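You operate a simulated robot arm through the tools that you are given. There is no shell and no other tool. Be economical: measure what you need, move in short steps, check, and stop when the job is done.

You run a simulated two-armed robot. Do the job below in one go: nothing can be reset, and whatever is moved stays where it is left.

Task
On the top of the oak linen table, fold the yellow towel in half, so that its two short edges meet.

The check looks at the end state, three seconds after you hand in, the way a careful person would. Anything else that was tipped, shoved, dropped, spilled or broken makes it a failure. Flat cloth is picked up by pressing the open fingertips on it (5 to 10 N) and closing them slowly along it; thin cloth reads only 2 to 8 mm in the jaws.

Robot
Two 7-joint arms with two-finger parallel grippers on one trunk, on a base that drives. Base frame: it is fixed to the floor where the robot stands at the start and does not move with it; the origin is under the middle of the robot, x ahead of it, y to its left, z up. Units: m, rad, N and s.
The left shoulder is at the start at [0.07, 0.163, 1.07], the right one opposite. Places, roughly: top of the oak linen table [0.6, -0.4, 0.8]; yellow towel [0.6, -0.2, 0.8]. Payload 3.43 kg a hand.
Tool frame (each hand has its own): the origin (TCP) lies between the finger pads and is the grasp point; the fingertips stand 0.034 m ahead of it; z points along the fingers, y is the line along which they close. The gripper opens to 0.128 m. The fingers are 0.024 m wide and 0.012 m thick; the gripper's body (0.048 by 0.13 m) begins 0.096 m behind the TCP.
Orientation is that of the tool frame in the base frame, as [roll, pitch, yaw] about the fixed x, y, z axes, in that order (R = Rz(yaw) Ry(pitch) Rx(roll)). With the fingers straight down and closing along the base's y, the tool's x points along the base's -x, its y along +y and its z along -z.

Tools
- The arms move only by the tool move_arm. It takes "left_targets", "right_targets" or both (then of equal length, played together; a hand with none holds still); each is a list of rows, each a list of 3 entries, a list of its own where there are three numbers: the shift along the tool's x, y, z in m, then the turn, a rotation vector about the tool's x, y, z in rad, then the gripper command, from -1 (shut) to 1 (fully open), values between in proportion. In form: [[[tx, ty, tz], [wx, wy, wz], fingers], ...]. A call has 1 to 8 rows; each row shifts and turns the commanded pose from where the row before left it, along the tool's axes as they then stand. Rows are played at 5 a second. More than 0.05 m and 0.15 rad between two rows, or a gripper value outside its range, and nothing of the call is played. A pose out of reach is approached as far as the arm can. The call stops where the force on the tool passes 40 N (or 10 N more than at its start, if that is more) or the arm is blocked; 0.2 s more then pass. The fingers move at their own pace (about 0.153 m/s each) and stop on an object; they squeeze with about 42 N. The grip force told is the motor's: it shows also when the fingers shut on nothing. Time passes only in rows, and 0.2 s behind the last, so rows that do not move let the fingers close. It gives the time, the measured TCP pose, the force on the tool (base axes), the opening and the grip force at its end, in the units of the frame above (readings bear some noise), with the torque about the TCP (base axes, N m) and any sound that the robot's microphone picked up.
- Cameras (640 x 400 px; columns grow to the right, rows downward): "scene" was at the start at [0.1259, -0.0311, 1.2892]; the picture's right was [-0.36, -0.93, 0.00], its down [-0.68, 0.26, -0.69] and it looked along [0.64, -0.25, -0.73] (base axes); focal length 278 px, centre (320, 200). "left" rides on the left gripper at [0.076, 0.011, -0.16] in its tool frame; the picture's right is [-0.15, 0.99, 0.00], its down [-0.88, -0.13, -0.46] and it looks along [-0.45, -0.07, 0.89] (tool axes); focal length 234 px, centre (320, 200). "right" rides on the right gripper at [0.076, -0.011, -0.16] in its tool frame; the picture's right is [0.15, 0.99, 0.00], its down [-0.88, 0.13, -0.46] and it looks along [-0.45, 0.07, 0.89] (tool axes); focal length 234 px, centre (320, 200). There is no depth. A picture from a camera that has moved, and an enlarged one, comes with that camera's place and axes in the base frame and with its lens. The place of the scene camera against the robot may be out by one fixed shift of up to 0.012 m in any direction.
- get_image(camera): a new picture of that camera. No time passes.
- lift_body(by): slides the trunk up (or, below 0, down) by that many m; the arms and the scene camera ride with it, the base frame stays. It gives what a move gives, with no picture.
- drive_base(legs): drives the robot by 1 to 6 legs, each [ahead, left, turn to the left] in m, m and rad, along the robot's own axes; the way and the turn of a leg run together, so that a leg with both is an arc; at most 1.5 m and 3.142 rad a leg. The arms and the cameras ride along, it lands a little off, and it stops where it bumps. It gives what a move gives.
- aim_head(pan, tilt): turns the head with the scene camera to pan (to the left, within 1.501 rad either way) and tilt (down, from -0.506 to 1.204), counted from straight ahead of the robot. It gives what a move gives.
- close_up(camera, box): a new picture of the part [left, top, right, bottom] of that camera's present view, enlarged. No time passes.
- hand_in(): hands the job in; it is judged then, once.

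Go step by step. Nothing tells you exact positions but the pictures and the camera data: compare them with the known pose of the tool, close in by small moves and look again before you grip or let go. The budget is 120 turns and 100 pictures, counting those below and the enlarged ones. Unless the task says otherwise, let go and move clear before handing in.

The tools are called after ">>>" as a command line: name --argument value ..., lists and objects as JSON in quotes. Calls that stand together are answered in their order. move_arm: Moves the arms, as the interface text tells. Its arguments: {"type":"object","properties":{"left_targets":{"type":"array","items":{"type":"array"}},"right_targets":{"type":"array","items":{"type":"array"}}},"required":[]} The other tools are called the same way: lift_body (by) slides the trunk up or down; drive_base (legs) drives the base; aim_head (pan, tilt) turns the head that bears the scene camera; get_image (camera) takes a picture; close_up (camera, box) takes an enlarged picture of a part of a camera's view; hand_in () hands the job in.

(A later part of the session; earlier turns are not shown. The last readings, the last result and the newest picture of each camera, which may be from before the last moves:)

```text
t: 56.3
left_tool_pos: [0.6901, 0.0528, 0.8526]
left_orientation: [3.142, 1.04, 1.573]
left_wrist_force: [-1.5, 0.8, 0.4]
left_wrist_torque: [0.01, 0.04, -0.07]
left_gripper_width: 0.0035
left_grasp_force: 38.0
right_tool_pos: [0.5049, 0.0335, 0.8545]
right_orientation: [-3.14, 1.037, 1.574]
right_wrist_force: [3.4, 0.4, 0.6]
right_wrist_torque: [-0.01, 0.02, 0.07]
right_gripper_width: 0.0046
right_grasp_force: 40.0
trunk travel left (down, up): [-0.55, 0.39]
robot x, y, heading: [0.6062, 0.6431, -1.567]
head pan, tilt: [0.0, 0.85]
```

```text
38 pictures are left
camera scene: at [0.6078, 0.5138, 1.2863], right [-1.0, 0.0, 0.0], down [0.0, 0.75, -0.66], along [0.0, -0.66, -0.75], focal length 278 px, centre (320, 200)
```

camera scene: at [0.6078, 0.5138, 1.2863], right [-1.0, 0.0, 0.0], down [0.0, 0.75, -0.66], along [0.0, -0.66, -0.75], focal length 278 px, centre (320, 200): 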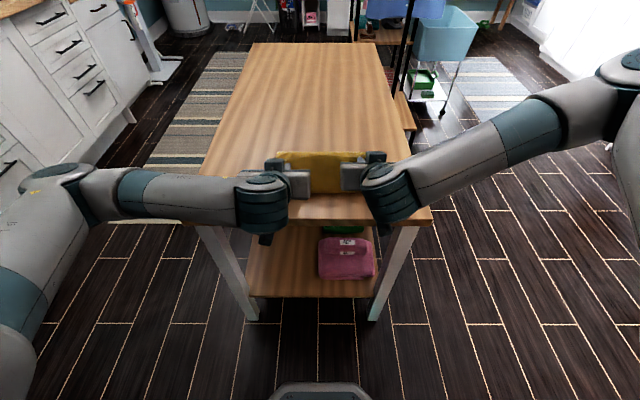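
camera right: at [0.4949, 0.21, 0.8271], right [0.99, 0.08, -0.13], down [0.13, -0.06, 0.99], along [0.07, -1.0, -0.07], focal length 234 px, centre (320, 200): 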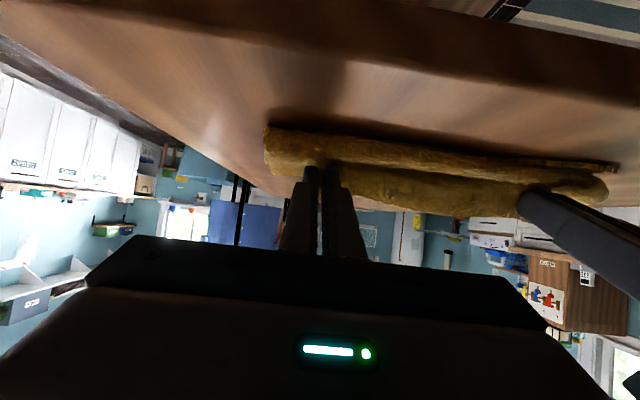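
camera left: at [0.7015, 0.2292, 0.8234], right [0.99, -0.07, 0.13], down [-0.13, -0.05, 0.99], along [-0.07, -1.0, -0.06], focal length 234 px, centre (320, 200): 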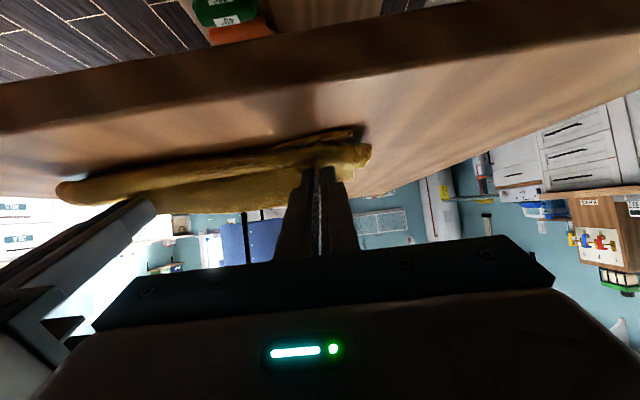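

Now I'll tilt to almost horizontal while lowering.

>>> move_arm --left_targets '[[[0.0166, 0, 0.0024], [0, -0.115, 0], -1], [[0.0165, 0, 0.0014], [0, -0.115, 0], -1], [[0.0156, 0, -0.0003], [0, -0.115, 0], -1], [[0.0145, 0, -0.0018], [0, -0.115, 0], -1], [[0, 0, 0], [0, 0, 0], -1]]' --right_targets '[[[0.0166, 0, 0.0024], [0, -0.115, 0], -1], [[0.0165, 0, 0.0014], [0, -0.115, 0], -1], [[0.0156, 0, -0.0003], [0, -0.115, 0], -1], [[0.0145, 0, -0.0018], [0, -0.115, 0], -1], [[0, 0, 0], [0, 0, 0], -1]]'

>>> get_image --camera "scene"

>>> close_up --camera "scene" --box '[240, 120, 400, 220]'

>>> get_image --camera "right"

```text
t: 57.3
left_tool_pos: [0.6955, 0.0695, 0.7943]
left_orientation: [-3.135, 1.499, 1.596]
left_wrist_force: [0.1, -1.0, 0.1]
left_wrist_torque: [0.01, 0.01, -0.06]
left_gripper_width: 0.0036
left_grasp_force: 38.2
right_tool_pos: [0.5611, 0.0564, 0.8314]
right_orientation: [-3.006, 1.473, 1.694]
right_wrist_force: [-0.6, -0.7, -0.2]
right_wrist_torque: [0.05, 0.02, 0.12]
right_gripper_width: 0.0044
right_grasp_force: 38.9
right hand out of reach, approached as far as the arm can: row 2, 3, 4
trunk travel left (down, up): [-0.55, 0.39]
robot x, y, heading: [0.6069, 0.6456, -1.571]
head pan, tilt: [0.0, 0.85]
stopped in row 5 (left hand): the force on the tool passed its limit (the readings are from after the stop); the commanded pose is now the measured one
```

```text
37 pictures are left
camera scene: at [0.6072, 0.5123, 1.2863], right [-1.0, 0.0, 0.0], down [0.0, 0.75, -0.66], along [0.0, -0.66, -0.75], focal length 278 px, centre (320, 200)
```

scene: 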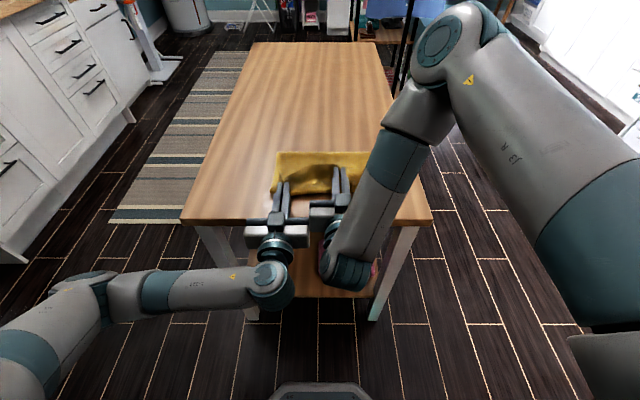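

```text
4.00 times, centred on (320, 170) of scene
camera zoom: at [0.6072, 0.5123, 1.2863], right [-1.0, 0.0, 0.0], down [0.0, 0.75, -0.66], along [0.0, -0.66, -0.75], focal length 1111 px, centre (320, 320)
```

zoom: 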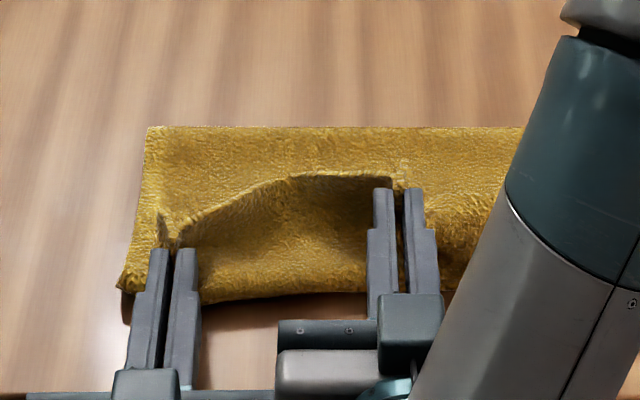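

```text
35 pictures are left
camera right: at [0.5528, 0.2228, 0.7736], right [0.99, 0.0, -0.16], down [0.15, 0.37, 0.92], along [0.06, -0.93, 0.36], focal length 234 px, centre (320, 200)
```

right: 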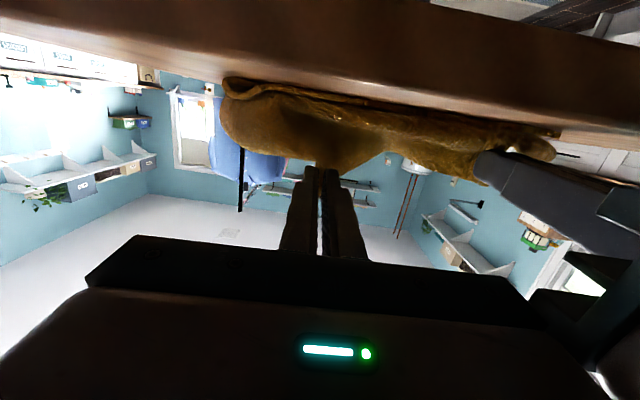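

The right arm ran out of its joint range, swung its elbow up, and its gripper came against the left one. I'll bring the right hand back to its own side with less tilt, gently.

>>> move_arm --right_targets '[[[0, -0.014, 0], [0, 0.1, 0], -1], [[0, -0.014, 0], [0, 0.1, 0], -1], [[0, -0.014, 0], [0, 0.1, 0], -1], [[0, -0.014, 0], [0, 0.1, 0], -1], [[0, 0, 0], [0, 0, 0], -1]]'

>>> get_image --camera "scene"

```text
t: 58.5
left_tool_pos: [0.6959, 0.0701, 0.7931]
left_orientation: [-3.112, 1.499, 1.613]
left_wrist_force: [-7.7, -0.8, 1.4]
left_wrist_torque: [-0.06, 0.03, -0.31]
left_gripper_width: 0.0036
left_grasp_force: 38.0
right_tool_pos: [0.5074, 0.057, 0.8324]
right_orientation: [-3.113, 1.073, 1.586]
right_wrist_force: [8.3, 0.9, -1.7]
right_wrist_torque: [0.01, -0.13, 0.28]
right_gripper_width: 0.0048
right_grasp_force: 39.3
trunk travel left (down, up): [-0.55, 0.39]
robot x, y, heading: [0.6058, 0.6413, -1.574]
head pan, tilt: [0.0, 0.85]
```

```text
34 pictures are left
camera scene: at [0.6082, 0.5125, 1.2862], right [-1.0, 0.0, 0.0], down [0.0, 0.75, -0.66], along [0.0, -0.66, -0.75], focal length 278 px, centre (320, 200)
```

scene: 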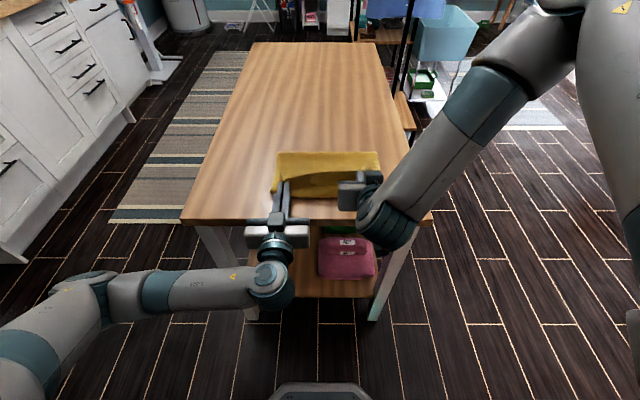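

The right hand is back on its side. I'll lower it gently onto the near edge and check.

>>> move_arm --left_targets '[[[0.003, -0.001, 0], [0, 0, 0], -1], [[0, 0, 0], [0, 0, 0], -1], [[0, 0, 0], [0, 0, 0], -1]]' --right_targets '[[[0.0115, 0.002, 0.0103], [0, 0, 0], -1], [[0.0115, 0.002, 0.0103], [0, 0, 0], -1], [[0, 0, 0], [0, 0, 0], -1]]'

>>> close_up --camera "scene" --box '[240, 120, 400, 220]'

```text
t: 59.3
left_tool_pos: [0.6945, 0.0707, 0.7907]
left_orientation: [-3.135, 1.5, 1.594]
left_wrist_force: [-3.6, 0.1, 0.9]
left_wrist_torque: [0.02, -0.02, -0.14]
left_gripper_width: 0.004
left_grasp_force: 38.5
right_tool_pos: [0.5098, 0.0501, 0.802]
right_orientation: [-3.111, 1.075, 1.583]
right_wrist_force: [3.4, 1.4, -0.6]
right_wrist_torque: [-0.02, -0.05, 0.1]
right_gripper_width: 0.0048
right_grasp_force: 39.2
trunk travel left (down, up): [-0.55, 0.39]
robot x, y, heading: [0.6048, 0.6405, -1.571]
head pan, tilt: [0.0, 0.85]
```

```text
4.00 times, centred on (320, 170) of scene
camera zoom: at [0.6077, 0.513, 1.2863], right [-1.0, 0.0, 0.0], down [0.0, 0.75, -0.66], along [0.0, -0.66, -0.75], focal length 1111 px, centre (320, 320)
```

zoom: 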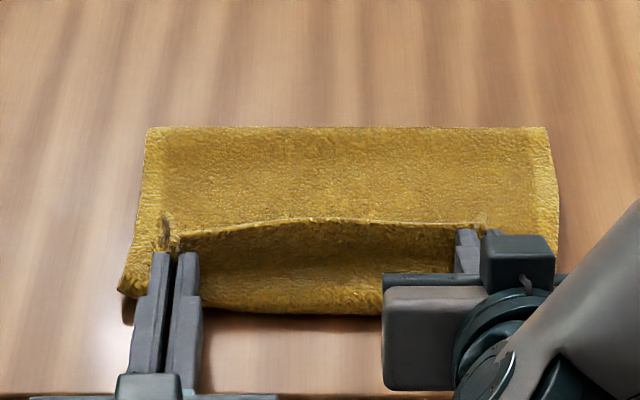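

The fold line sits too close to the near side (about y −0.14 instead of −0.16), so the held layer has slack and would overshoot. I'll push the held edge 45 mm back toward the fold, so the fold rolls outward before I let go.

>>> move_arm --left_targets '[[[-0.002, 0, 0.015], [0, 0, 0], -1], [[-0.001, 0, 0.015], [0, 0, 0], -1], [[-0.001, 0, 0.015], [0, 0, 0], -1], [[0, 0, 0], [0, 0, 0], -1]]' --right_targets '[[[-0.0071, 0, 0.0132], [0, 0, 0], -1], [[-0.0071, 0, 0.0132], [0, 0, 0], -1], [[-0.0071, 0, 0.0132], [0, 0, 0], -1], [[0, 0, 0], [0, 0, 0], -1]]'

>>> close_up --camera "scene" --box '[240, 120, 400, 220]'

```text
t: 60.3
left_tool_pos: [0.6957, 0.0253, 0.7903]
left_orientation: [-3.133, 1.499, 1.596]
left_wrist_force: [-2.4, 0.7, 0.3]
left_wrist_torque: [0.02, -0.02, -0.15]
left_gripper_width: 0.0039
left_grasp_force: 38.4
right_tool_pos: [0.51, 0.0054, 0.8017]
right_orientation: [-3.111, 1.073, 1.585]
right_wrist_force: [3.1, 1.4, 0.6]
right_wrist_torque: [0.0, -0.04, 0.14]
right_gripper_width: 0.0046
right_grasp_force: 38.6
trunk travel left (down, up): [-0.55, 0.39]
robot x, y, heading: [0.6101, 0.6455, -1.569]
head pan, tilt: [0.0, 0.85]
```

```text
4.00 times, centred on (320, 170) of scene
camera zoom: at [0.6078, 0.513, 1.2863], right [-1.0, 0.0, 0.0], down [0.0, 0.75, -0.66], along [0.0, -0.66, -0.75], focal length 1111 px, centre (320, 320)
```

zoom: 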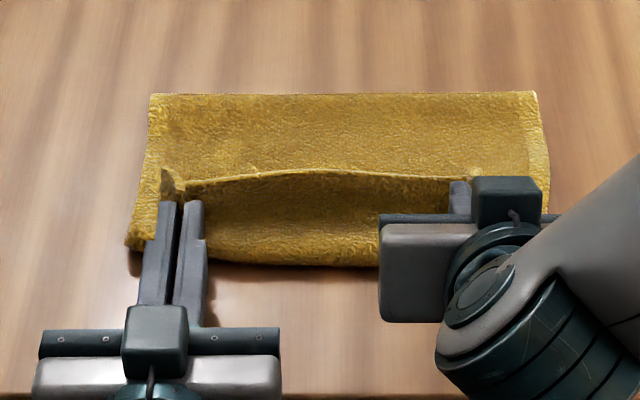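

The whole towel slid rather than the fold rolling. I'll look from the hand cameras at where the lower layer's edge is.

>>> get_image --camera "left"

>>> close_up --camera "right" --box '[200, 60, 640, 240]'

```text
31 pictures are left
camera left: at [0.7045, 0.1893, 0.7274], right [0.99, 0.01, 0.15], down [-0.14, 0.39, 0.91], along [-0.05, -0.92, 0.39], focal length 234 px, centre (320, 200)
```

left: 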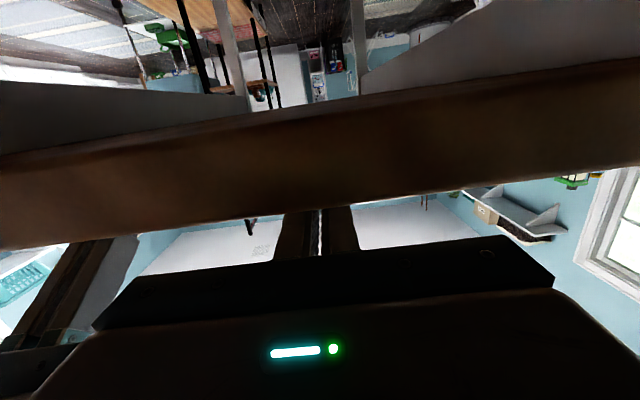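

```text
1.45 times, centred on (420, 150) of right
camera zoom: at [0.5019, 0.1818, 0.8139], right [0.99, 0.06, -0.14], down [0.14, -0.02, 0.99], along [0.06, -1.0, -0.03], focal length 341 px, centre (174, 273)
```

zoom: 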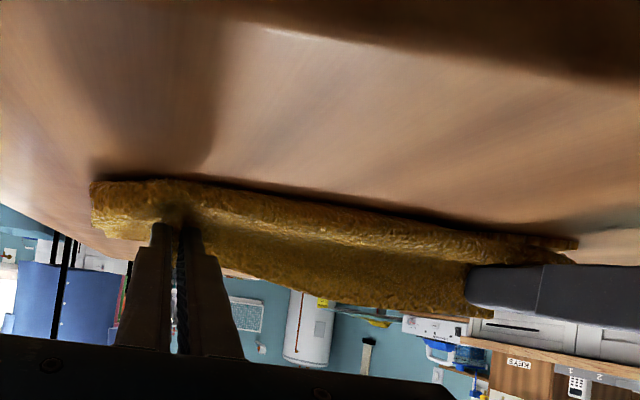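

The grip can't turn the edge fully over, but letting go should let the stiff cloth unroll toward me. After that I can regrip the top edge with vertical fingers, the natural orientation, and place it exactly. I'll release and withdraw.

>>> move_arm --left_targets '[[[0, 0, 0], [0, 0, 0], -0.85], [[0, 0, 0], [0, 0, 0], -0.7], [[0, 0, 0], [0, 0, 0], -0.6], [[-0.001, 0, -0.03], [0, 0, 0], -0.6], [[-0.002, 0, -0.045], [0, 0, 0], -0.6], [[-0.03, 0, -0.03], [0, 0.1, 0], -0.6]]' --right_targets '[[[0, 0, 0], [0, 0, 0], -0.85], [[0, 0, 0], [0, 0, 0], -0.7], [[0, 0, 0], [0, 0, 0], -0.6], [[0.0, 0, -0.03], [0, 0, 0], -0.6], [[0, 0, -0.045], [0, 0, 0], -0.6], [[-0.03, 0, -0.02], [0, 0, 0], -0.6]]'

>>> get_image --camera "scene"

>>> close_up --camera "scene" --box '[240, 120, 400, 220]'

```text
t: 61.7
left_tool_pos: [0.6933, 0.1276, 0.8311]
left_orientation: [3.135, 1.397, 1.578]
left_wrist_force: [-0.5, -0.4, 0.3]
left_wrist_torque: [0.0, 0.02, 0.05]
left_gripper_width: 0.0257
left_grasp_force: 0.1
right_tool_pos: [0.5096, 0.0748, 0.8741]
right_orientation: [-3.115, 1.072, 1.58]
right_wrist_force: [-0.4, 0.3, -0.4]
right_wrist_torque: [-0.03, -0.02, 0.0]
right_gripper_width: 0.0256
right_grasp_force: 0.0
trunk travel left (down, up): [-0.55, 0.39]
robot x, y, heading: [0.6042, 0.6404, -1.571]
head pan, tilt: [0.0, 0.85]
```

```text
29 pictures are left
camera scene: at [0.606, 0.5137, 1.2863], right [-1.0, 0.0, 0.0], down [0.0, 0.75, -0.66], along [0.0, -0.66, -0.75], focal length 278 px, centre (320, 200)
```

scene: 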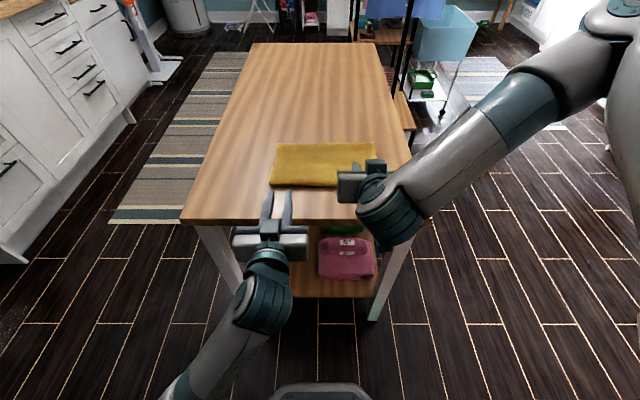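

```text
4.00 times, centred on (320, 170) of scene
camera zoom: at [0.606, 0.5137, 1.2863], right [-1.0, 0.0, 0.0], down [0.0, 0.75, -0.66], along [0.0, -0.66, -0.75], focal length 1111 px, centre (320, 320)
```

zoom: 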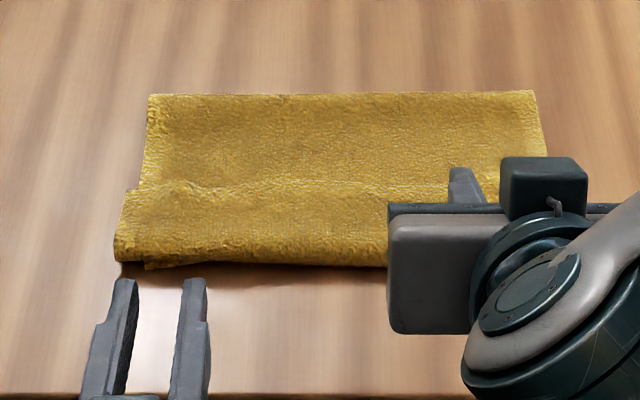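

The edge flopped back as a roughly 6–7 cm flap on top of the upper layer. I'll raise the hands, bring the fingers upright again, and look closely before unrolling the flap.

>>> move_arm --left_targets '[[[-0.0443, 0, -0.0077], [0, 0, 0], -0.6], [[-0.0443, 0, -0.0077], [0, 0, 0], -0.6], [[-0.0443, 0, -0.0077], [0, 0, 0], -0.6], [[0, 0, 0], [0, 0.14, 0], -0.6], [[0, 0, 0], [0, 0.14, 0], -0.6], [[0, 0, 0], [0, 0.14, 0], -0.6], [[0, 0, 0], [0, 0.14, 0], -0.6], [[0, 0, 0], [0, 0.14, 0], -0.6]]' --right_targets '[[[-0.0263, 0, -0.0144], [0, 0, 0], -0.6], [[-0.0263, 0, -0.0144], [0, 0, 0], -0.6], [[-0.0263, 0, -0.0144], [0, 0, 0], -0.6], [[0, 0, 0], [0, 0.107, 0], -0.6], [[0, 0, 0], [0, 0.107, 0], -0.6], [[0, 0, 0], [0, 0.107, 0], -0.6], [[0, 0, 0], [0, 0.107, 0], -0.6], [[0, 0, 0], [0, 0.107, 0], -0.6]]'

>>> move_arm --left_targets '[[[0, 0, 0], [0, 0.14, 0], -0.6], [[0, 0, 0], [0, 0.14, 0], -0.6], [[0, 0, 0], [0, 0.14, 0], -0.6], [[0, 0, 0], [0, 0.14, 0], -0.6], [[0, 0, 0], [0, 0.137, 0], -0.6], [[0, 0, 0], [0, 0, 0], -0.6]]' --right_targets '[[[0, 0, 0], [0, 0.107, 0], -0.6], [[0, 0, 0], [0, 0.107, 0], -0.6], [[0, 0, 0], [0, 0.107, 0], -0.6], [[0, 0, 0], [0, 0.107, 0], -0.6], [[0, 0, 0], [0, 0.107, 0], -0.6], [[0, 0, 0], [0, 0, 0], -0.6]]'

>>> get_image --camera "scene"

>>> get_image --camera "left"

>>> get_image --camera "right"

```text
t: 62.9
left_tool_pos: [0.7232, 0.0873, 0.9286]
left_orientation: [2.756, 1.131, 1.305]
left_wrist_force: [0.2, -0.1, 0.2]
left_wrist_torque: [-0.02, -0.03, 0.03]
left_gripper_width: 0.0256
left_grasp_force: 0.1
left hand out of reach, approached as far as the arm can: row 1, 2, 3
right_tool_pos: [0.5113, 0.0736, 0.9648]
right_orientation: [-3.12, 0.888, 1.577]
right_wrist_force: [0.6, 0.5, 0.0]
right_wrist_torque: [0.0, -0.04, 0.02]
right_gripper_width: 0.0258
right_grasp_force: 0.1
trunk travel left (down, up): [-0.55, 0.39]
robot x, y, heading: [0.6086, 0.6409, -1.568]
head pan, tilt: [0.0, 0.85]
stopped in row 5 (left hand): the arm was blocked; the commanded pose is now the measured one
```

```text
t: 63.6
left_tool_pos: [0.7923, 0.071, 0.8998]
left_orientation: [2.66, 0.838, 1.374]
left_wrist_force: [0.1, -0.7, -0.3]
left_wrist_torque: [0.01, 0.0, -0.01]
left_gripper_width: 0.0256
left_grasp_force: 0.0
left hand out of reach, approached as far as the arm can: row 2, 3
right_tool_pos: [0.5146, 0.0742, 0.9644]
right_orientation: [-3.123, 0.667, 1.571]
right_wrist_force: [0.3, -0.2, 0.6]
right_wrist_torque: [-0.02, 0.0, 0.02]
right_gripper_width: 0.0255
right_grasp_force: 0.1
trunk travel left (down, up): [-0.55, 0.39]
robot x, y, heading: [0.6063, 0.6427, -1.568]
head pan, tilt: [0.0, 0.85]
stopped in row 3 (left hand): the arm was blocked; the commanded pose is now the measured one
```

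```text
27 pictures are left
camera scene: at [0.6083, 0.5124, 1.2862], right [-1.0, 0.0, 0.0], down [0.0, 0.75, -0.66], along [0.0, -0.66, -0.75], focal length 278 px, centre (320, 200)
```

scene: 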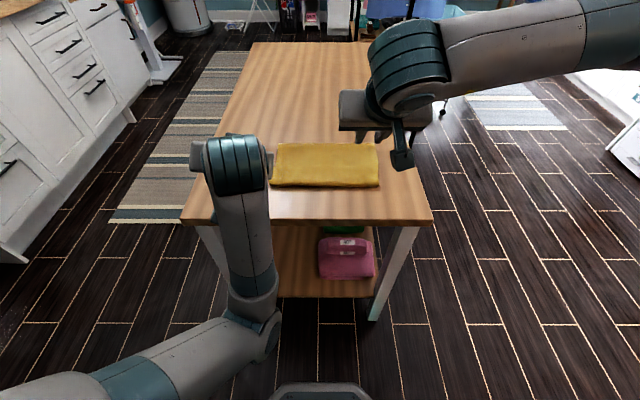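

```text
26 pictures are left
camera left: at [0.7621, 0.2403, 0.9428], right [0.91, 0.07, 0.41], down [-0.39, -0.26, 0.88], along [0.17, -0.96, -0.21], focal length 234 px, centre (320, 200)
```

left: 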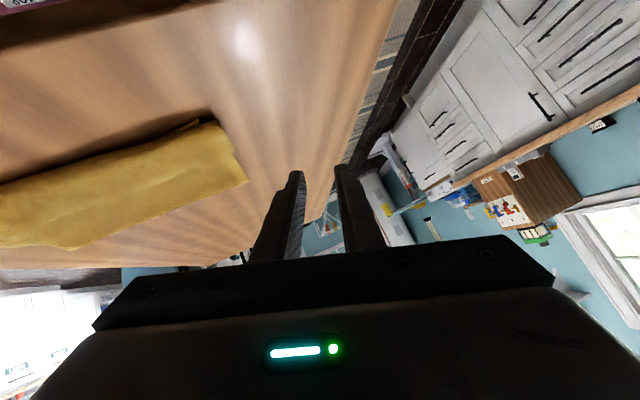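

```text
25 pictures are left
camera right: at [0.5064, 0.2323, 1.0452], right [0.99, 0.1, -0.1], down [0.14, -0.41, 0.9], along [0.05, -0.91, -0.42], focal length 234 px, centre (320, 200)
```

right: 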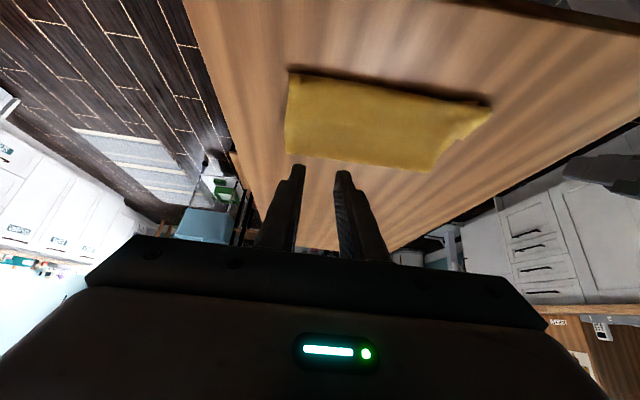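

The left arm's elbow dropped low in front of the table. I'll raise the trunk to free it from the table, and take a close look at the now unobstructed towel.

>>> close_up --camera "scene" --box '[255, 125, 395, 212]'

>>> lift_body --by 0.2

```text
4.57 times, centred on (325, 168) of scene
camera zoom: at [0.6083, 0.5124, 1.2862], right [-1.0, 0.0, 0.0], down [0.0, 0.75, -0.66], along [0.0, -0.66, -0.75], focal length 1270 px, centre (297, 344)
```

zoom: 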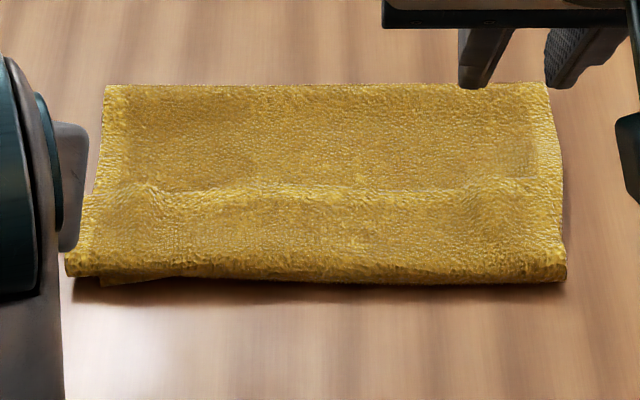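

```text
t: 65.8
left_tool_pos: [0.7921, 0.0697, 1.0984]
left_orientation: [2.662, 0.837, 1.374]
left_wrist_force: [0.0, 0.0, -0.7]
left_wrist_torque: [-0.03, 0.02, -0.02]
left_gripper_width: 0.0258
left_grasp_force: 0.1
right_tool_pos: [0.5131, 0.0735, 1.1648]
right_orientation: [-3.125, 0.666, 1.57]
right_wrist_force: [-0.3, -0.1, -0.3]
right_wrist_torque: [-0.02, 0.0, 0.01]
right_gripper_width: 0.0258
right_grasp_force: 0.0
trunk travel left (down, up): [-0.75, 0.19]
robot x, y, heading: [0.6063, 0.6476, -1.566]
head pan, tilt: [0.0, 0.85]
```

The flap edge is the line across the middle. I'll extend the left arm forward to straighten its elbow, then turn the fingers upright.

>>> move_arm --left_targets '[[[-0.0263, -0.0065, 0.0294], [0, 0, 0], -0.6], [[-0.0263, -0.0065, 0.0294], [0, 0, 0], -0.6], [[-0.0263, -0.0065, 0.0294], [0, 0, 0], -0.6], [[-0.0263, -0.0065, 0.0294], [0, 0, 0], -0.6], [[-0.0263, -0.0065, 0.0294], [0, 0, 0], -0.6], [[0, 0, 0], [0, 0, 0], -0.6]]' --right_targets '[[[0, 0, 0], [0, 0.134, 0], -0.6], [[0, 0, 0], [0, 0.134, 0], -0.6], [[0, 0, 0], [0, 0.134, 0], -0.6], [[0, 0, 0], [0, 0.134, 0], -0.6], [[0, 0, 0], [0, 0.13, 0], -0.6], [[0, 0, 0], [0, 0, 0], -0.6]]'

>>> move_arm --left_targets '[[[0, 0, 0], [0.0525, 0.1227, 0.0026], -0.6], [[0, 0, 0], [0.0525, 0.1227, 0.0026], -0.6], [[0, 0, 0], [0.0525, 0.1227, 0.0026], -0.6], [[0, 0, 0], [0.0525, 0.1227, 0.0026], -0.6], [[0, 0, 0], [0.0525, 0.1227, 0.0026], -0.6], [[0, 0, 0], [0.0525, 0.1227, 0.0026], -0.6], [[0, 0, 0], [0.0525, 0.1227, 0.0026], -0.6], [[0, 0, 0], [0, 0, 0], -0.6]]'

>>> get_image --camera "scene"

```text
t: 67.2
left_tool_pos: [0.7914, -0.1284, 1.1022]
left_orientation: [2.666, 0.841, 1.377]
left_wrist_force: [-0.4, 0.5, -0.6]
left_wrist_torque: [0.0, 0.01, -0.03]
left_gripper_width: 0.0254
left_grasp_force: 0.1
right_tool_pos: [0.5124, 0.0749, 1.1654]
right_orientation: [-3.129, 0.001, 1.562]
right_wrist_force: [1.0, 0.7, -0.1]
right_wrist_torque: [-0.01, -0.04, -0.03]
right_gripper_width: 0.0254
right_grasp_force: 0.1
trunk travel left (down, up): [-0.75, 0.19]
robot x, y, heading: [0.6066, 0.6437, -1.565]
head pan, tilt: [0.0, 0.85]
```

```text
t: 69.0
left_tool_pos: [0.79, -0.1289, 1.1005]
left_orientation: [3.141, 0.0, 1.57]
left_wrist_force: [-0.2, 0.8, -0.4]
left_wrist_torque: [0.01, -0.01, 0.01]
left_gripper_width: 0.0256
left_grasp_force: 0.0
right_tool_pos: [0.512, 0.0747, 1.166]
right_orientation: [-3.128, 0.001, 1.56]
right_wrist_force: [-0.6, -0.1, -0.1]
right_wrist_torque: [-0.01, 0.01, 0.03]
right_gripper_width: 0.0253
right_grasp_force: 0.1
trunk travel left (down, up): [-0.75, 0.19]
robot x, y, heading: [0.6084, 0.6409, -1.569]
head pan, tilt: [0.0, 0.85]
```

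```text
23 pictures are left
camera scene: at [0.6071, 0.5129, 1.4862], right [-1.0, 0.0, 0.0], down [0.0, 0.75, -0.66], along [0.0, -0.66, -0.75], focal length 278 px, centre (320, 200)
```

scene: 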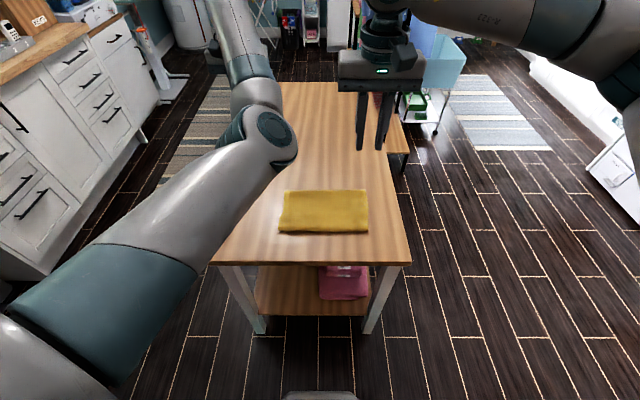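

The left elbow now points inward, so I'll keep that hand parked high and use the right hand to unroll the flap: fingers upright just behind the flap edge, sweeping toward me. First I'll bring the right hand there.

>>> move_arm --right_targets '[[[-0.0194, 0.011, 0.0405], [0, 0, 0], 0.4], [[-0.0194, 0.011, 0.0405], [0, 0, 0], 0.4], [[-0.0194, 0.011, 0.0405], [0, 0, 0], 0.4], [[-0.0194, 0.011, 0.0405], [0, 0, 0], 0.4], [[-0.0194, 0.011, 0.0405], [0, 0, 0], 0.4], [[-0.0194, 0.011, 0.0405], [0, 0, 0], 0.4], [[-0.0194, 0.011, 0.0405], [0, 0, 0], 0.4], [[-0.0194, 0.011, 0.0405], [0, 0, 0], 0.4]]'

>>> get_image --camera "right"

>>> get_image --camera "scene"

```text
t: 70.8
left_tool_pos: [0.792, -0.1308, 1.1]
left_orientation: [-3.14, -0.001, 1.57]
left_wrist_force: [0.5, -0.5, -0.4]
left_wrist_torque: [0.0, 0.05, -0.04]
left_gripper_width: 0.0256
left_grasp_force: 0.0
right_tool_pos: [0.596, -0.0839, 0.8369]
right_orientation: [-3.127, -0.001, 1.56]
right_wrist_force: [0.4, -0.4, 0.3]
right_wrist_torque: [-0.03, -0.03, 0.02]
right_gripper_width: 0.0898
right_grasp_force: 0.1
trunk travel left (down, up): [-0.75, 0.19]
robot x, y, heading: [0.6033, 0.6457, -1.566]
head pan, tilt: [0.0, 0.85]
```

```text
22 pictures are left
camera right: at [0.5898, -0.0077, 0.9998], right [0.99, 0.14, -0.02], down [0.13, -0.88, 0.45], along [0.05, -0.45, -0.89], focal length 234 px, centre (320, 200)
```

right: 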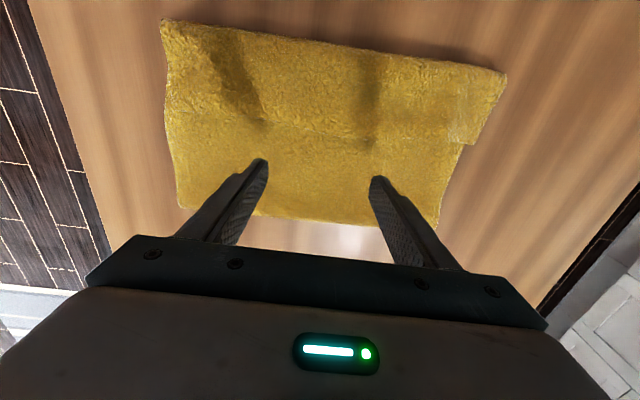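

```text
21 pictures are left
camera scene: at [0.6091, 0.5116, 1.4862], right [-1.0, 0.0, 0.0], down [0.0, 0.75, -0.66], along [0.0, -0.66, -0.75], focal length 278 px, centre (320, 200)
```

scene: 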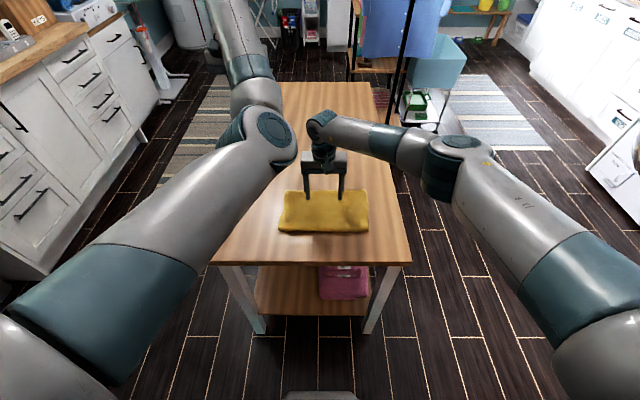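

The flap edge lies at y≈−0.055, the front crease at 0.016 and the main fold at −0.154. I'll lower the open fingers to just touch the upper layer behind the flap edge.

>>> move_arm --right_targets '[[[0, 0, 0.02], [0, 0, 0], 0.4], [[0, 0, 0.008], [0, 0, 0], 0.4], [[0, 0, 0.003], [0, 0, 0], 0.4], [[0, 0, 0], [0, 0, 0], 0.4]]'

```text
t: 71.8
left_tool_pos: [0.7919, -0.1295, 1.1004]
left_orientation: [-3.138, 0.002, 1.568]
left_wrist_force: [0.2, 0.7, 0.0]
left_wrist_torque: [0.0, 0.02, -0.01]
left_gripper_width: 0.0259
left_grasp_force: 0.0
right_tool_pos: [0.5948, -0.0825, 0.8076]
right_orientation: [-3.128, 0.0, 1.559]
right_wrist_force: [0.7, 0.1, 0.2]
right_wrist_torque: [0.02, -0.03, -0.03]
right_gripper_width: 0.0898
right_grasp_force: 0.1
trunk travel left (down, up): [-0.75, 0.19]
robot x, y, heading: [0.6037, 0.6432, -1.565]
head pan, tilt: [0.0, 0.85]
```

>>> move_arm --right_targets '[[[0, 0, 0.002], [0, 0, 0], 0.4], [[0, 0, 0.002], [0, 0, 0], 0.4], [[0, 0, 0], [0, 0, 0], 0.4]]'

```text
t: 72.6
left_tool_pos: [0.7908, -0.1283, 1.0994]
left_orientation: [-3.141, 0.0, 1.567]
left_wrist_force: [-0.6, 0.4, 0.5]
left_wrist_torque: [-0.04, 0.0, -0.01]
left_gripper_width: 0.026
left_grasp_force: 0.0
right_tool_pos: [0.5939, -0.0822, 0.8055]
right_orientation: [-3.129, -0.001, 1.56]
right_wrist_force: [0.0, 0.0, 0.9]
right_wrist_torque: [0.01, 0.0, 0.0]
right_gripper_width: 0.0896
right_grasp_force: 0.0
trunk travel left (down, up): [-0.75, 0.19]
robot x, y, heading: [0.607, 0.6448, -1.572]
head pan, tilt: [0.0, 0.85]
```

There's barely any contact, which is right for sweeping. I'll sweep toward me.

>>> move_arm --right_targets '[[[0.012, 0, 0], [0, 0, 0], 0.4], [[0.012, 0, 0], [0, 0, 0], 0.4], [[0.012, 0, 0], [0, 0, 0], 0.4], [[0.012, 0, -0.003], [0, 0, 0], 0.4], [[0.012, 0, -0.004], [0, 0, 0], 0.4], [[0, 0, 0], [0, 0, 0], 0.4]]'

>>> get_image --camera "right"

```text
t: 74.0
left_tool_pos: [0.7921, -0.1293, 1.0994]
left_orientation: [3.141, 0.0, 1.57]
left_wrist_force: [0.2, 0.2, -0.5]
left_wrist_torque: [0.0, -0.02, -0.03]
left_gripper_width: 0.0257
left_grasp_force: 0.0
right_tool_pos: [0.5948, -0.0219, 0.8122]
right_orientation: [-3.128, 0.0, 1.561]
right_wrist_force: [-0.6, -0.7, 0.7]
right_wrist_torque: [-0.03, -0.01, 0.0]
right_gripper_width: 0.0894
right_grasp_force: 0.0
trunk travel left (down, up): [-0.75, 0.19]
robot x, y, heading: [0.6052, 0.6412, -1.569]
head pan, tilt: [0.0, 0.85]
```

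```text
20 pictures are left
camera right: at [0.5884, 0.0537, 0.973], right [0.99, 0.14, -0.01], down [0.13, -0.88, 0.45], along [0.05, -0.45, -0.89], focal length 234 px, centre (320, 200)
```

right: 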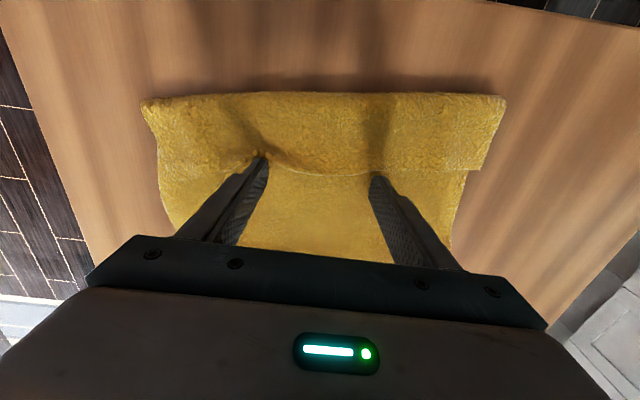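

It's working: the flap edge moved forward and is bunching. I'll keep sweeping.

>>> move_arm --right_targets '[[[0.012, 0, 0.002], [0, 0, 0], 0.4], [[0.012, 0, 0.0], [0, 0, 0], 0.4], [[0.012, 0, 0], [0, 0, 0], 0.4], [[0.012, 0, -0.002], [0, 0, 0], 0.4], [[0.012, 0, -0.004], [0, 0, 0], 0.4], [[0, 0, 0], [0, 0, 0], 0.4]]'

>>> get_image --camera "right"

```text
t: 75.4
left_tool_pos: [0.7919, -0.129, 1.0998]
left_orientation: [-3.141, -0.001, 1.57]
left_wrist_force: [-0.3, 0.7, 0.1]
left_wrist_torque: [-0.02, 0.0, -0.02]
left_gripper_width: 0.0254
left_grasp_force: 0.0
right_tool_pos: [0.5961, 0.0395, 0.8152]
right_orientation: [-3.128, 0.0, 1.56]
right_wrist_force: [0.4, -0.2, 0.8]
right_wrist_torque: [0.0, -0.01, 0.01]
right_gripper_width: 0.0896
right_grasp_force: 0.2
trunk travel left (down, up): [-0.75, 0.19]
robot x, y, heading: [0.6081, 0.6421, -1.565]
head pan, tilt: [0.0, 0.85]
```

```text
19 pictures are left
camera right: at [0.5889, 0.114, 0.9769], right [0.99, 0.14, -0.01], down [0.13, -0.88, 0.45], along [0.05, -0.45, -0.89], focal length 234 px, centre (320, 200)
```

right: 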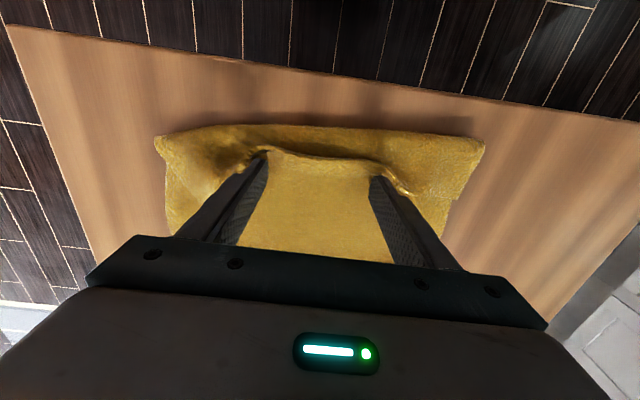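

The flap now stands up along the fingers. I'll push a bit further with a rise to tip it over.

>>> move_arm --right_targets '[[[0.012, 0, -0.003], [0, 0, 0], 0.4], [[0.012, 0, -0.004], [0, 0, 0], 0.4], [[0.012, 0, -0.004], [0, 0, 0], 0.4], [[0.012, 0, -0.002], [0, 0, 0], 0.4], [[0, 0, 0], [0, 0, 0], 0.4]]'

>>> get_image --camera "right"

```text
t: 76.6
left_tool_pos: [0.7909, -0.1289, 1.0992]
left_orientation: [-3.142, 0.002, 1.568]
left_wrist_force: [0.4, 0.3, -0.1]
left_wrist_torque: [-0.02, 0.01, -0.02]
left_gripper_width: 0.0254
left_grasp_force: 0.0
right_tool_pos: [0.5957, 0.0856, 0.8277]
right_orientation: [-3.126, -0.001, 1.56]
right_wrist_force: [-0.1, 0.0, 0.0]
right_wrist_torque: [0.02, 0.0, 0.03]
right_gripper_width: 0.0896
right_grasp_force: 0.0
trunk travel left (down, up): [-0.75, 0.19]
robot x, y, heading: [0.6048, 0.6433, -1.567]
head pan, tilt: [0.0, 0.85]
```

```text
18 pictures are left
camera right: at [0.5892, 0.1621, 0.9898], right [0.99, 0.14, -0.01], down [0.13, -0.88, 0.45], along [0.05, -0.45, -0.89], focal length 234 px, centre (320, 200)
```

right: 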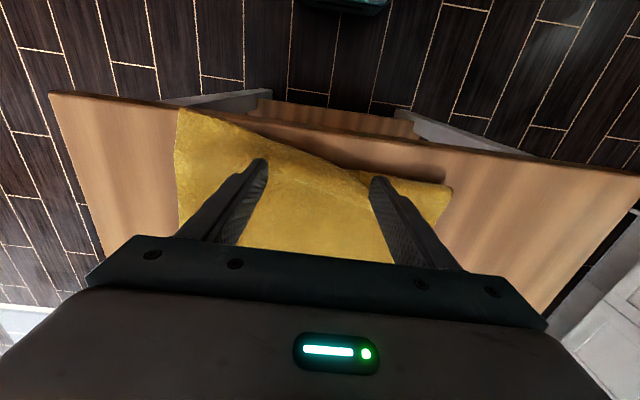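

The flap has flipped out flat toward me, with its corners at about (0.46, 0.12) and (0.73, 0.085). I'll lift the right hand clear and look at the whole towel.

>>> move_arm --right_targets '[[[0, 0, -0.045], [0, 0, 0], 0.4], [[0, 0, -0.045], [0, 0, 0], 0.4], [[0, 0, -0.045], [0, 0, 0], 0.4], [[0, -0.045, 0], [0, 0, 0], 0.4], [[0, -0.045, 0], [0, 0, 0], 0.4], [[0, -0.045, 0], [0, 0, 0], 0.4], [[0, -0.045, 0], [0, 0, 0], -0.22], [[0, 0, 0], [0, 0, 0], -0.22]]'

>>> close_up --camera "scene" --box '[200, 150, 420, 287]'

```text
t: 78.4
left_tool_pos: [0.7939, -0.1284, 1.0989]
left_orientation: [-3.14, 0.0, 1.57]
left_wrist_force: [0.5, -0.8, -0.2]
left_wrist_torque: [0.0, 0.03, -0.01]
left_gripper_width: 0.0255
left_grasp_force: 0.0
right_tool_pos: [0.4202, 0.0889, 0.9659]
right_orientation: [-3.126, 0.0, 1.562]
right_wrist_force: [0.8, 0.5, 0.1]
right_wrist_torque: [-0.03, 0.0, -0.04]
right_gripper_width: 0.0498
right_grasp_force: 0.1
trunk travel left (down, up): [-0.75, 0.19]
robot x, y, heading: [0.6044, 0.6418, -1.564]
head pan, tilt: [0.0, 0.85]
```

```text
2.91 times, centred on (310, 218) of scene
camera zoom: at [0.6093, 0.5121, 1.4862], right [-1.0, 0.0, 0.0], down [0.0, 0.75, -0.66], along [0.0, -0.66, -0.75], focal length 808 px, centre (349, 146)
```

zoom: 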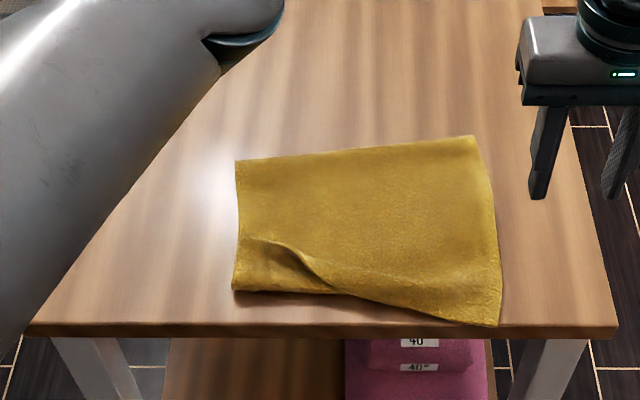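

The right part is flat, but the left corner is still folded back. I'll move the awkward left arm outward and out of the way, then sweep the left corner with the right hand.

>>> move_arm --left_targets '[[[0, 0.045, -0.015], [0, 0, 0], -1], [[0, 0.045, -0.015], [0, 0, 0], -1], [[0, 0.045, -0.015], [0, 0, 0], -1], [[0, 0.045, -0.015], [0, 0, 0], -1], [[0, 0.045, -0.015], [0, 0, 0], -1], [[0, 0.045, -0.015], [0, 0, 0], -1]]'

>>> get_image --camera "scene"

```text
t: 79.8
left_tool_pos: [1.0634, -0.1278, 1.1908]
left_orientation: [-3.139, 0.003, 1.569]
left_wrist_force: [0.4, 0.3, -0.3]
left_wrist_torque: [-0.06, 0.05, -0.02]
left_gripper_width: 0.0001
left_grasp_force: 33.0
right_tool_pos: [0.4204, 0.0902, 0.9679]
right_orientation: [-3.127, 0.001, 1.56]
right_wrist_force: [0.1, -0.1, -0.4]
right_wrist_torque: [0.02, 0.02, 0.01]
right_gripper_width: 0.0499
right_grasp_force: 0.1
trunk travel left (down, up): [-0.75, 0.19]
robot x, y, heading: [0.6074, 0.6442, -1.569]
head pan, tilt: [0.0, 0.85]
```

```text
16 pictures are left
camera scene: at [0.6105, 0.5136, 1.4863], right [-1.0, 0.0, 0.0], down [0.0, 0.75, -0.66], along [0.0, -0.66, -0.75], focal length 278 px, centre (320, 200)
```

scene: 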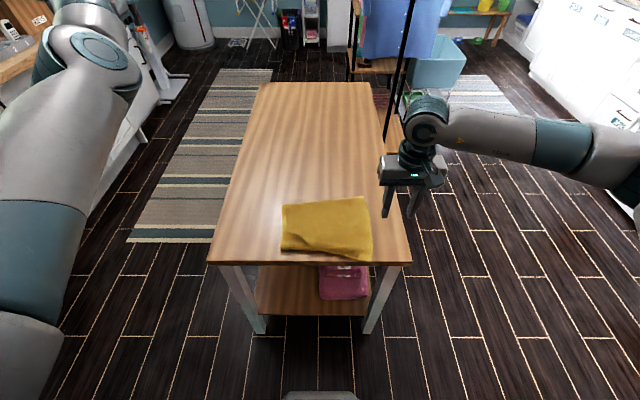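

Clear now. I'll bring the right hand behind the folded left corner.

>>> move_arm --right_targets '[[[-0.0171, 0.04, 0.01], [0, 0, 0], -0.22], [[-0.0171, 0.04, 0.01], [0, 0, 0], -0.22], [[-0.0171, 0.04, 0.01], [0, 0, 0], -0.22], [[-0.0171, 0.04, 0.02], [0, 0, 0], -0.22], [[-0.0171, 0.04, 0.02], [0, 0, 0], -0.22], [[-0.0171, 0.04, 0.02], [0, 0, 0], -0.22], [[-0.0171, 0.04, 0.02], [0, 0, 0], -0.22], [[0, 0, 0.04], [0, 0, 0], -0.22]]'

>>> get_image --camera "right"

```text
t: 81.6
left_tool_pos: [1.0588, -0.1297, 1.1903]
left_orientation: [3.141, 0.0, 1.569]
left_wrist_force: [0.5, -0.4, 0.2]
left_wrist_torque: [0.05, -0.06, 0.0]
left_gripper_width: 0.0002
left_grasp_force: 33.1
right_tool_pos: [0.695, -0.0351, 0.8121]
right_orientation: [-3.127, 0.0, 1.558]
right_wrist_force: [-0.2, -1.0, 0.0]
right_wrist_torque: [0.05, -0.01, -0.02]
right_gripper_width: 0.0498
right_grasp_force: 0.1
trunk travel left (down, up): [-0.75, 0.19]
robot x, y, heading: [0.6049, 0.6468, -1.564]
head pan, tilt: [0.0, 0.85]
```

```text
15 pictures are left
camera right: at [0.6878, 0.0408, 0.9743], right [0.99, 0.14, -0.01], down [0.13, -0.88, 0.45], along [0.05, -0.45, -0.89], focal length 234 px, centre (320, 200)
```

right: 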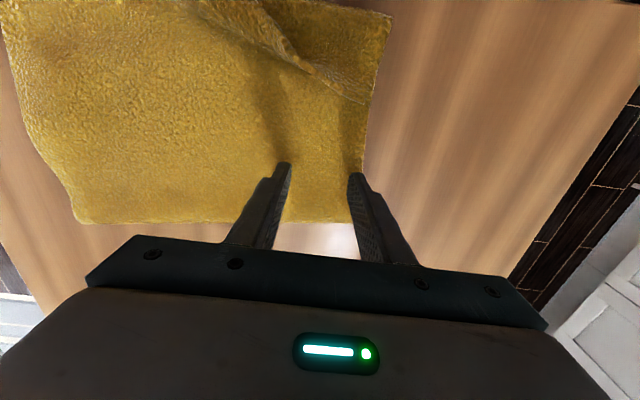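

I'll sweep from y −0.035 toward me, touching the upper layer lightly and rising at the end.

>>> move_arm --right_targets '[[[0.01, 0, 0.0065], [0, 0, 0], -0.22], [[0.02, 0, 0], [0, 0, 0], -0.22], [[0.015, 0, 0], [0, 0, 0], -0.22], [[0.012, 0, 0], [0, 0, 0], -0.22], [[0.012, 0, 0], [0, 0, 0], -0.22], [[0.012, 0, -0.001], [0, 0, 0], -0.22], [[0.012, 0, -0.003], [0, 0, 0], -0.22], [[0.012, 0, -0.004], [0, 0, 0], -0.22]]'

>>> move_arm --right_targets '[[[0.012, 0, -0.004], [0, 0, 0], -0.22], [[0.012, 0, -0.004], [0, 0, 0], -0.22], [[0.012, 0, -0.002], [0, 0, 0], -0.22], [[0, 0, 0], [0, 0, 0], -0.22]]'

>>> get_image --camera "right"

```text
t: 83.4
left_tool_pos: [1.0602, -0.1274, 1.1913]
left_orientation: [-3.141, 0.0, 1.568]
left_wrist_force: [0.8, 0.1, 0.2]
left_wrist_torque: [-0.02, 0.0, 0.01]
left_gripper_width: 0.0001
left_grasp_force: 32.7
right_tool_pos: [0.697, 0.0711, 0.814]
right_orientation: [-3.128, 0.001, 1.561]
right_wrist_force: [-0.2, 0.7, -0.2]
right_wrist_torque: [-0.03, 0.04, -0.01]
right_gripper_width: 0.0499
right_grasp_force: 0.0
trunk travel left (down, up): [-0.75, 0.19]
robot x, y, heading: [0.6034, 0.6411, -1.568]
head pan, tilt: [0.0, 0.85]
```

```text
t: 84.4
left_tool_pos: [1.0611, -0.1289, 1.1905]
left_orientation: [-3.142, 0.0, 1.568]
left_wrist_force: [0.1, 0.3, -0.2]
left_wrist_torque: [-0.01, -0.01, 0.02]
left_gripper_width: 0.0
left_grasp_force: 33.1
right_tool_pos: [0.6963, 0.1067, 0.8244]
right_orientation: [-3.128, 0.0, 1.56]
right_wrist_force: [0.1, -0.2, 0.5]
right_wrist_torque: [0.02, -0.03, 0.0]
right_gripper_width: 0.0502
right_grasp_force: 0.0
trunk travel left (down, up): [-0.75, 0.19]
robot x, y, heading: [0.607, 0.6449, -1.564]
head pan, tilt: [0.0, 0.85]
```

```text
14 pictures are left
camera right: at [0.6903, 0.1825, 0.9853], right [0.99, 0.14, -0.01], down [0.13, -0.88, 0.45], along [0.05, -0.45, -0.89], focal length 234 px, centre (320, 200)
```

right: 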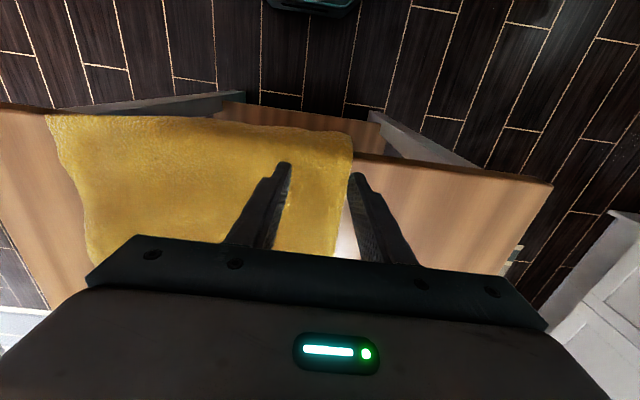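

The left corner is unrolled too; the upper layer now reaches the table's near edge. I'll lift away and measure the whole shape.

>>> move_arm --right_targets '[[[0, 0, -0.045], [0, 0, 0], -0.22], [[0, 0, -0.045], [0, 0, 0], -0.22], [[0, 0, -0.045], [0, 0, 0], -0.22], [[0, -0.048, 0], [0, 0, 0], -0.22], [[0, -0.048, 0], [0, 0, 0], -0.22], [[0, -0.048, 0], [0, 0, 0], -0.22], [[0, -0.048, 0], [0, 0, 0], -0.22], [[0, -0.048, 0], [0, 0, 0], -0.22]]'

>>> close_up --camera "scene" --box '[240, 170, 400, 270]'

```text
t: 86.2
left_tool_pos: [1.0588, -0.1279, 1.1925]
left_orientation: [3.14, 0.001, 1.57]
left_wrist_force: [-0.6, 0.0, 0.9]
left_wrist_torque: [-0.02, -0.04, -0.01]
left_gripper_width: 0.0
left_grasp_force: 33.1
right_tool_pos: [0.4574, 0.1107, 0.9611]
right_orientation: [-3.128, 0.002, 1.561]
right_wrist_force: [0.2, -0.4, -0.6]
right_wrist_torque: [0.0, -0.04, 0.04]
right_gripper_width: 0.0498
right_grasp_force: 0.1
trunk travel left (down, up): [-0.75, 0.19]
robot x, y, heading: [0.6062, 0.6425, -1.562]
head pan, tilt: [0.0, 0.85]
```

```text
4.00 times, centred on (320, 220) of scene
camera zoom: at [0.6054, 0.5134, 1.4863], right [-1.0, 0.0, 0.0], down [0.0, 0.75, -0.66], along [0.0, -0.66, -0.75], focal length 1111 px, centre (320, 120)
```

zoom: 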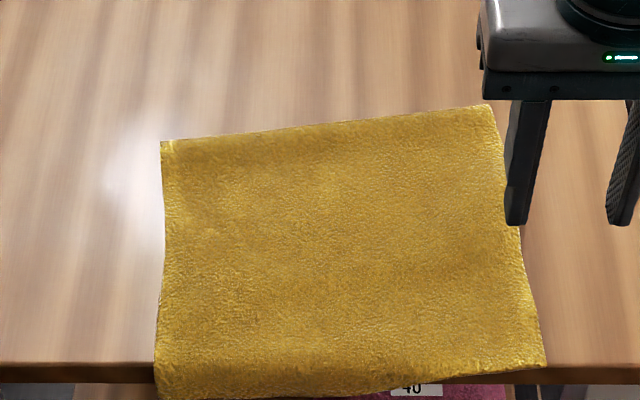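

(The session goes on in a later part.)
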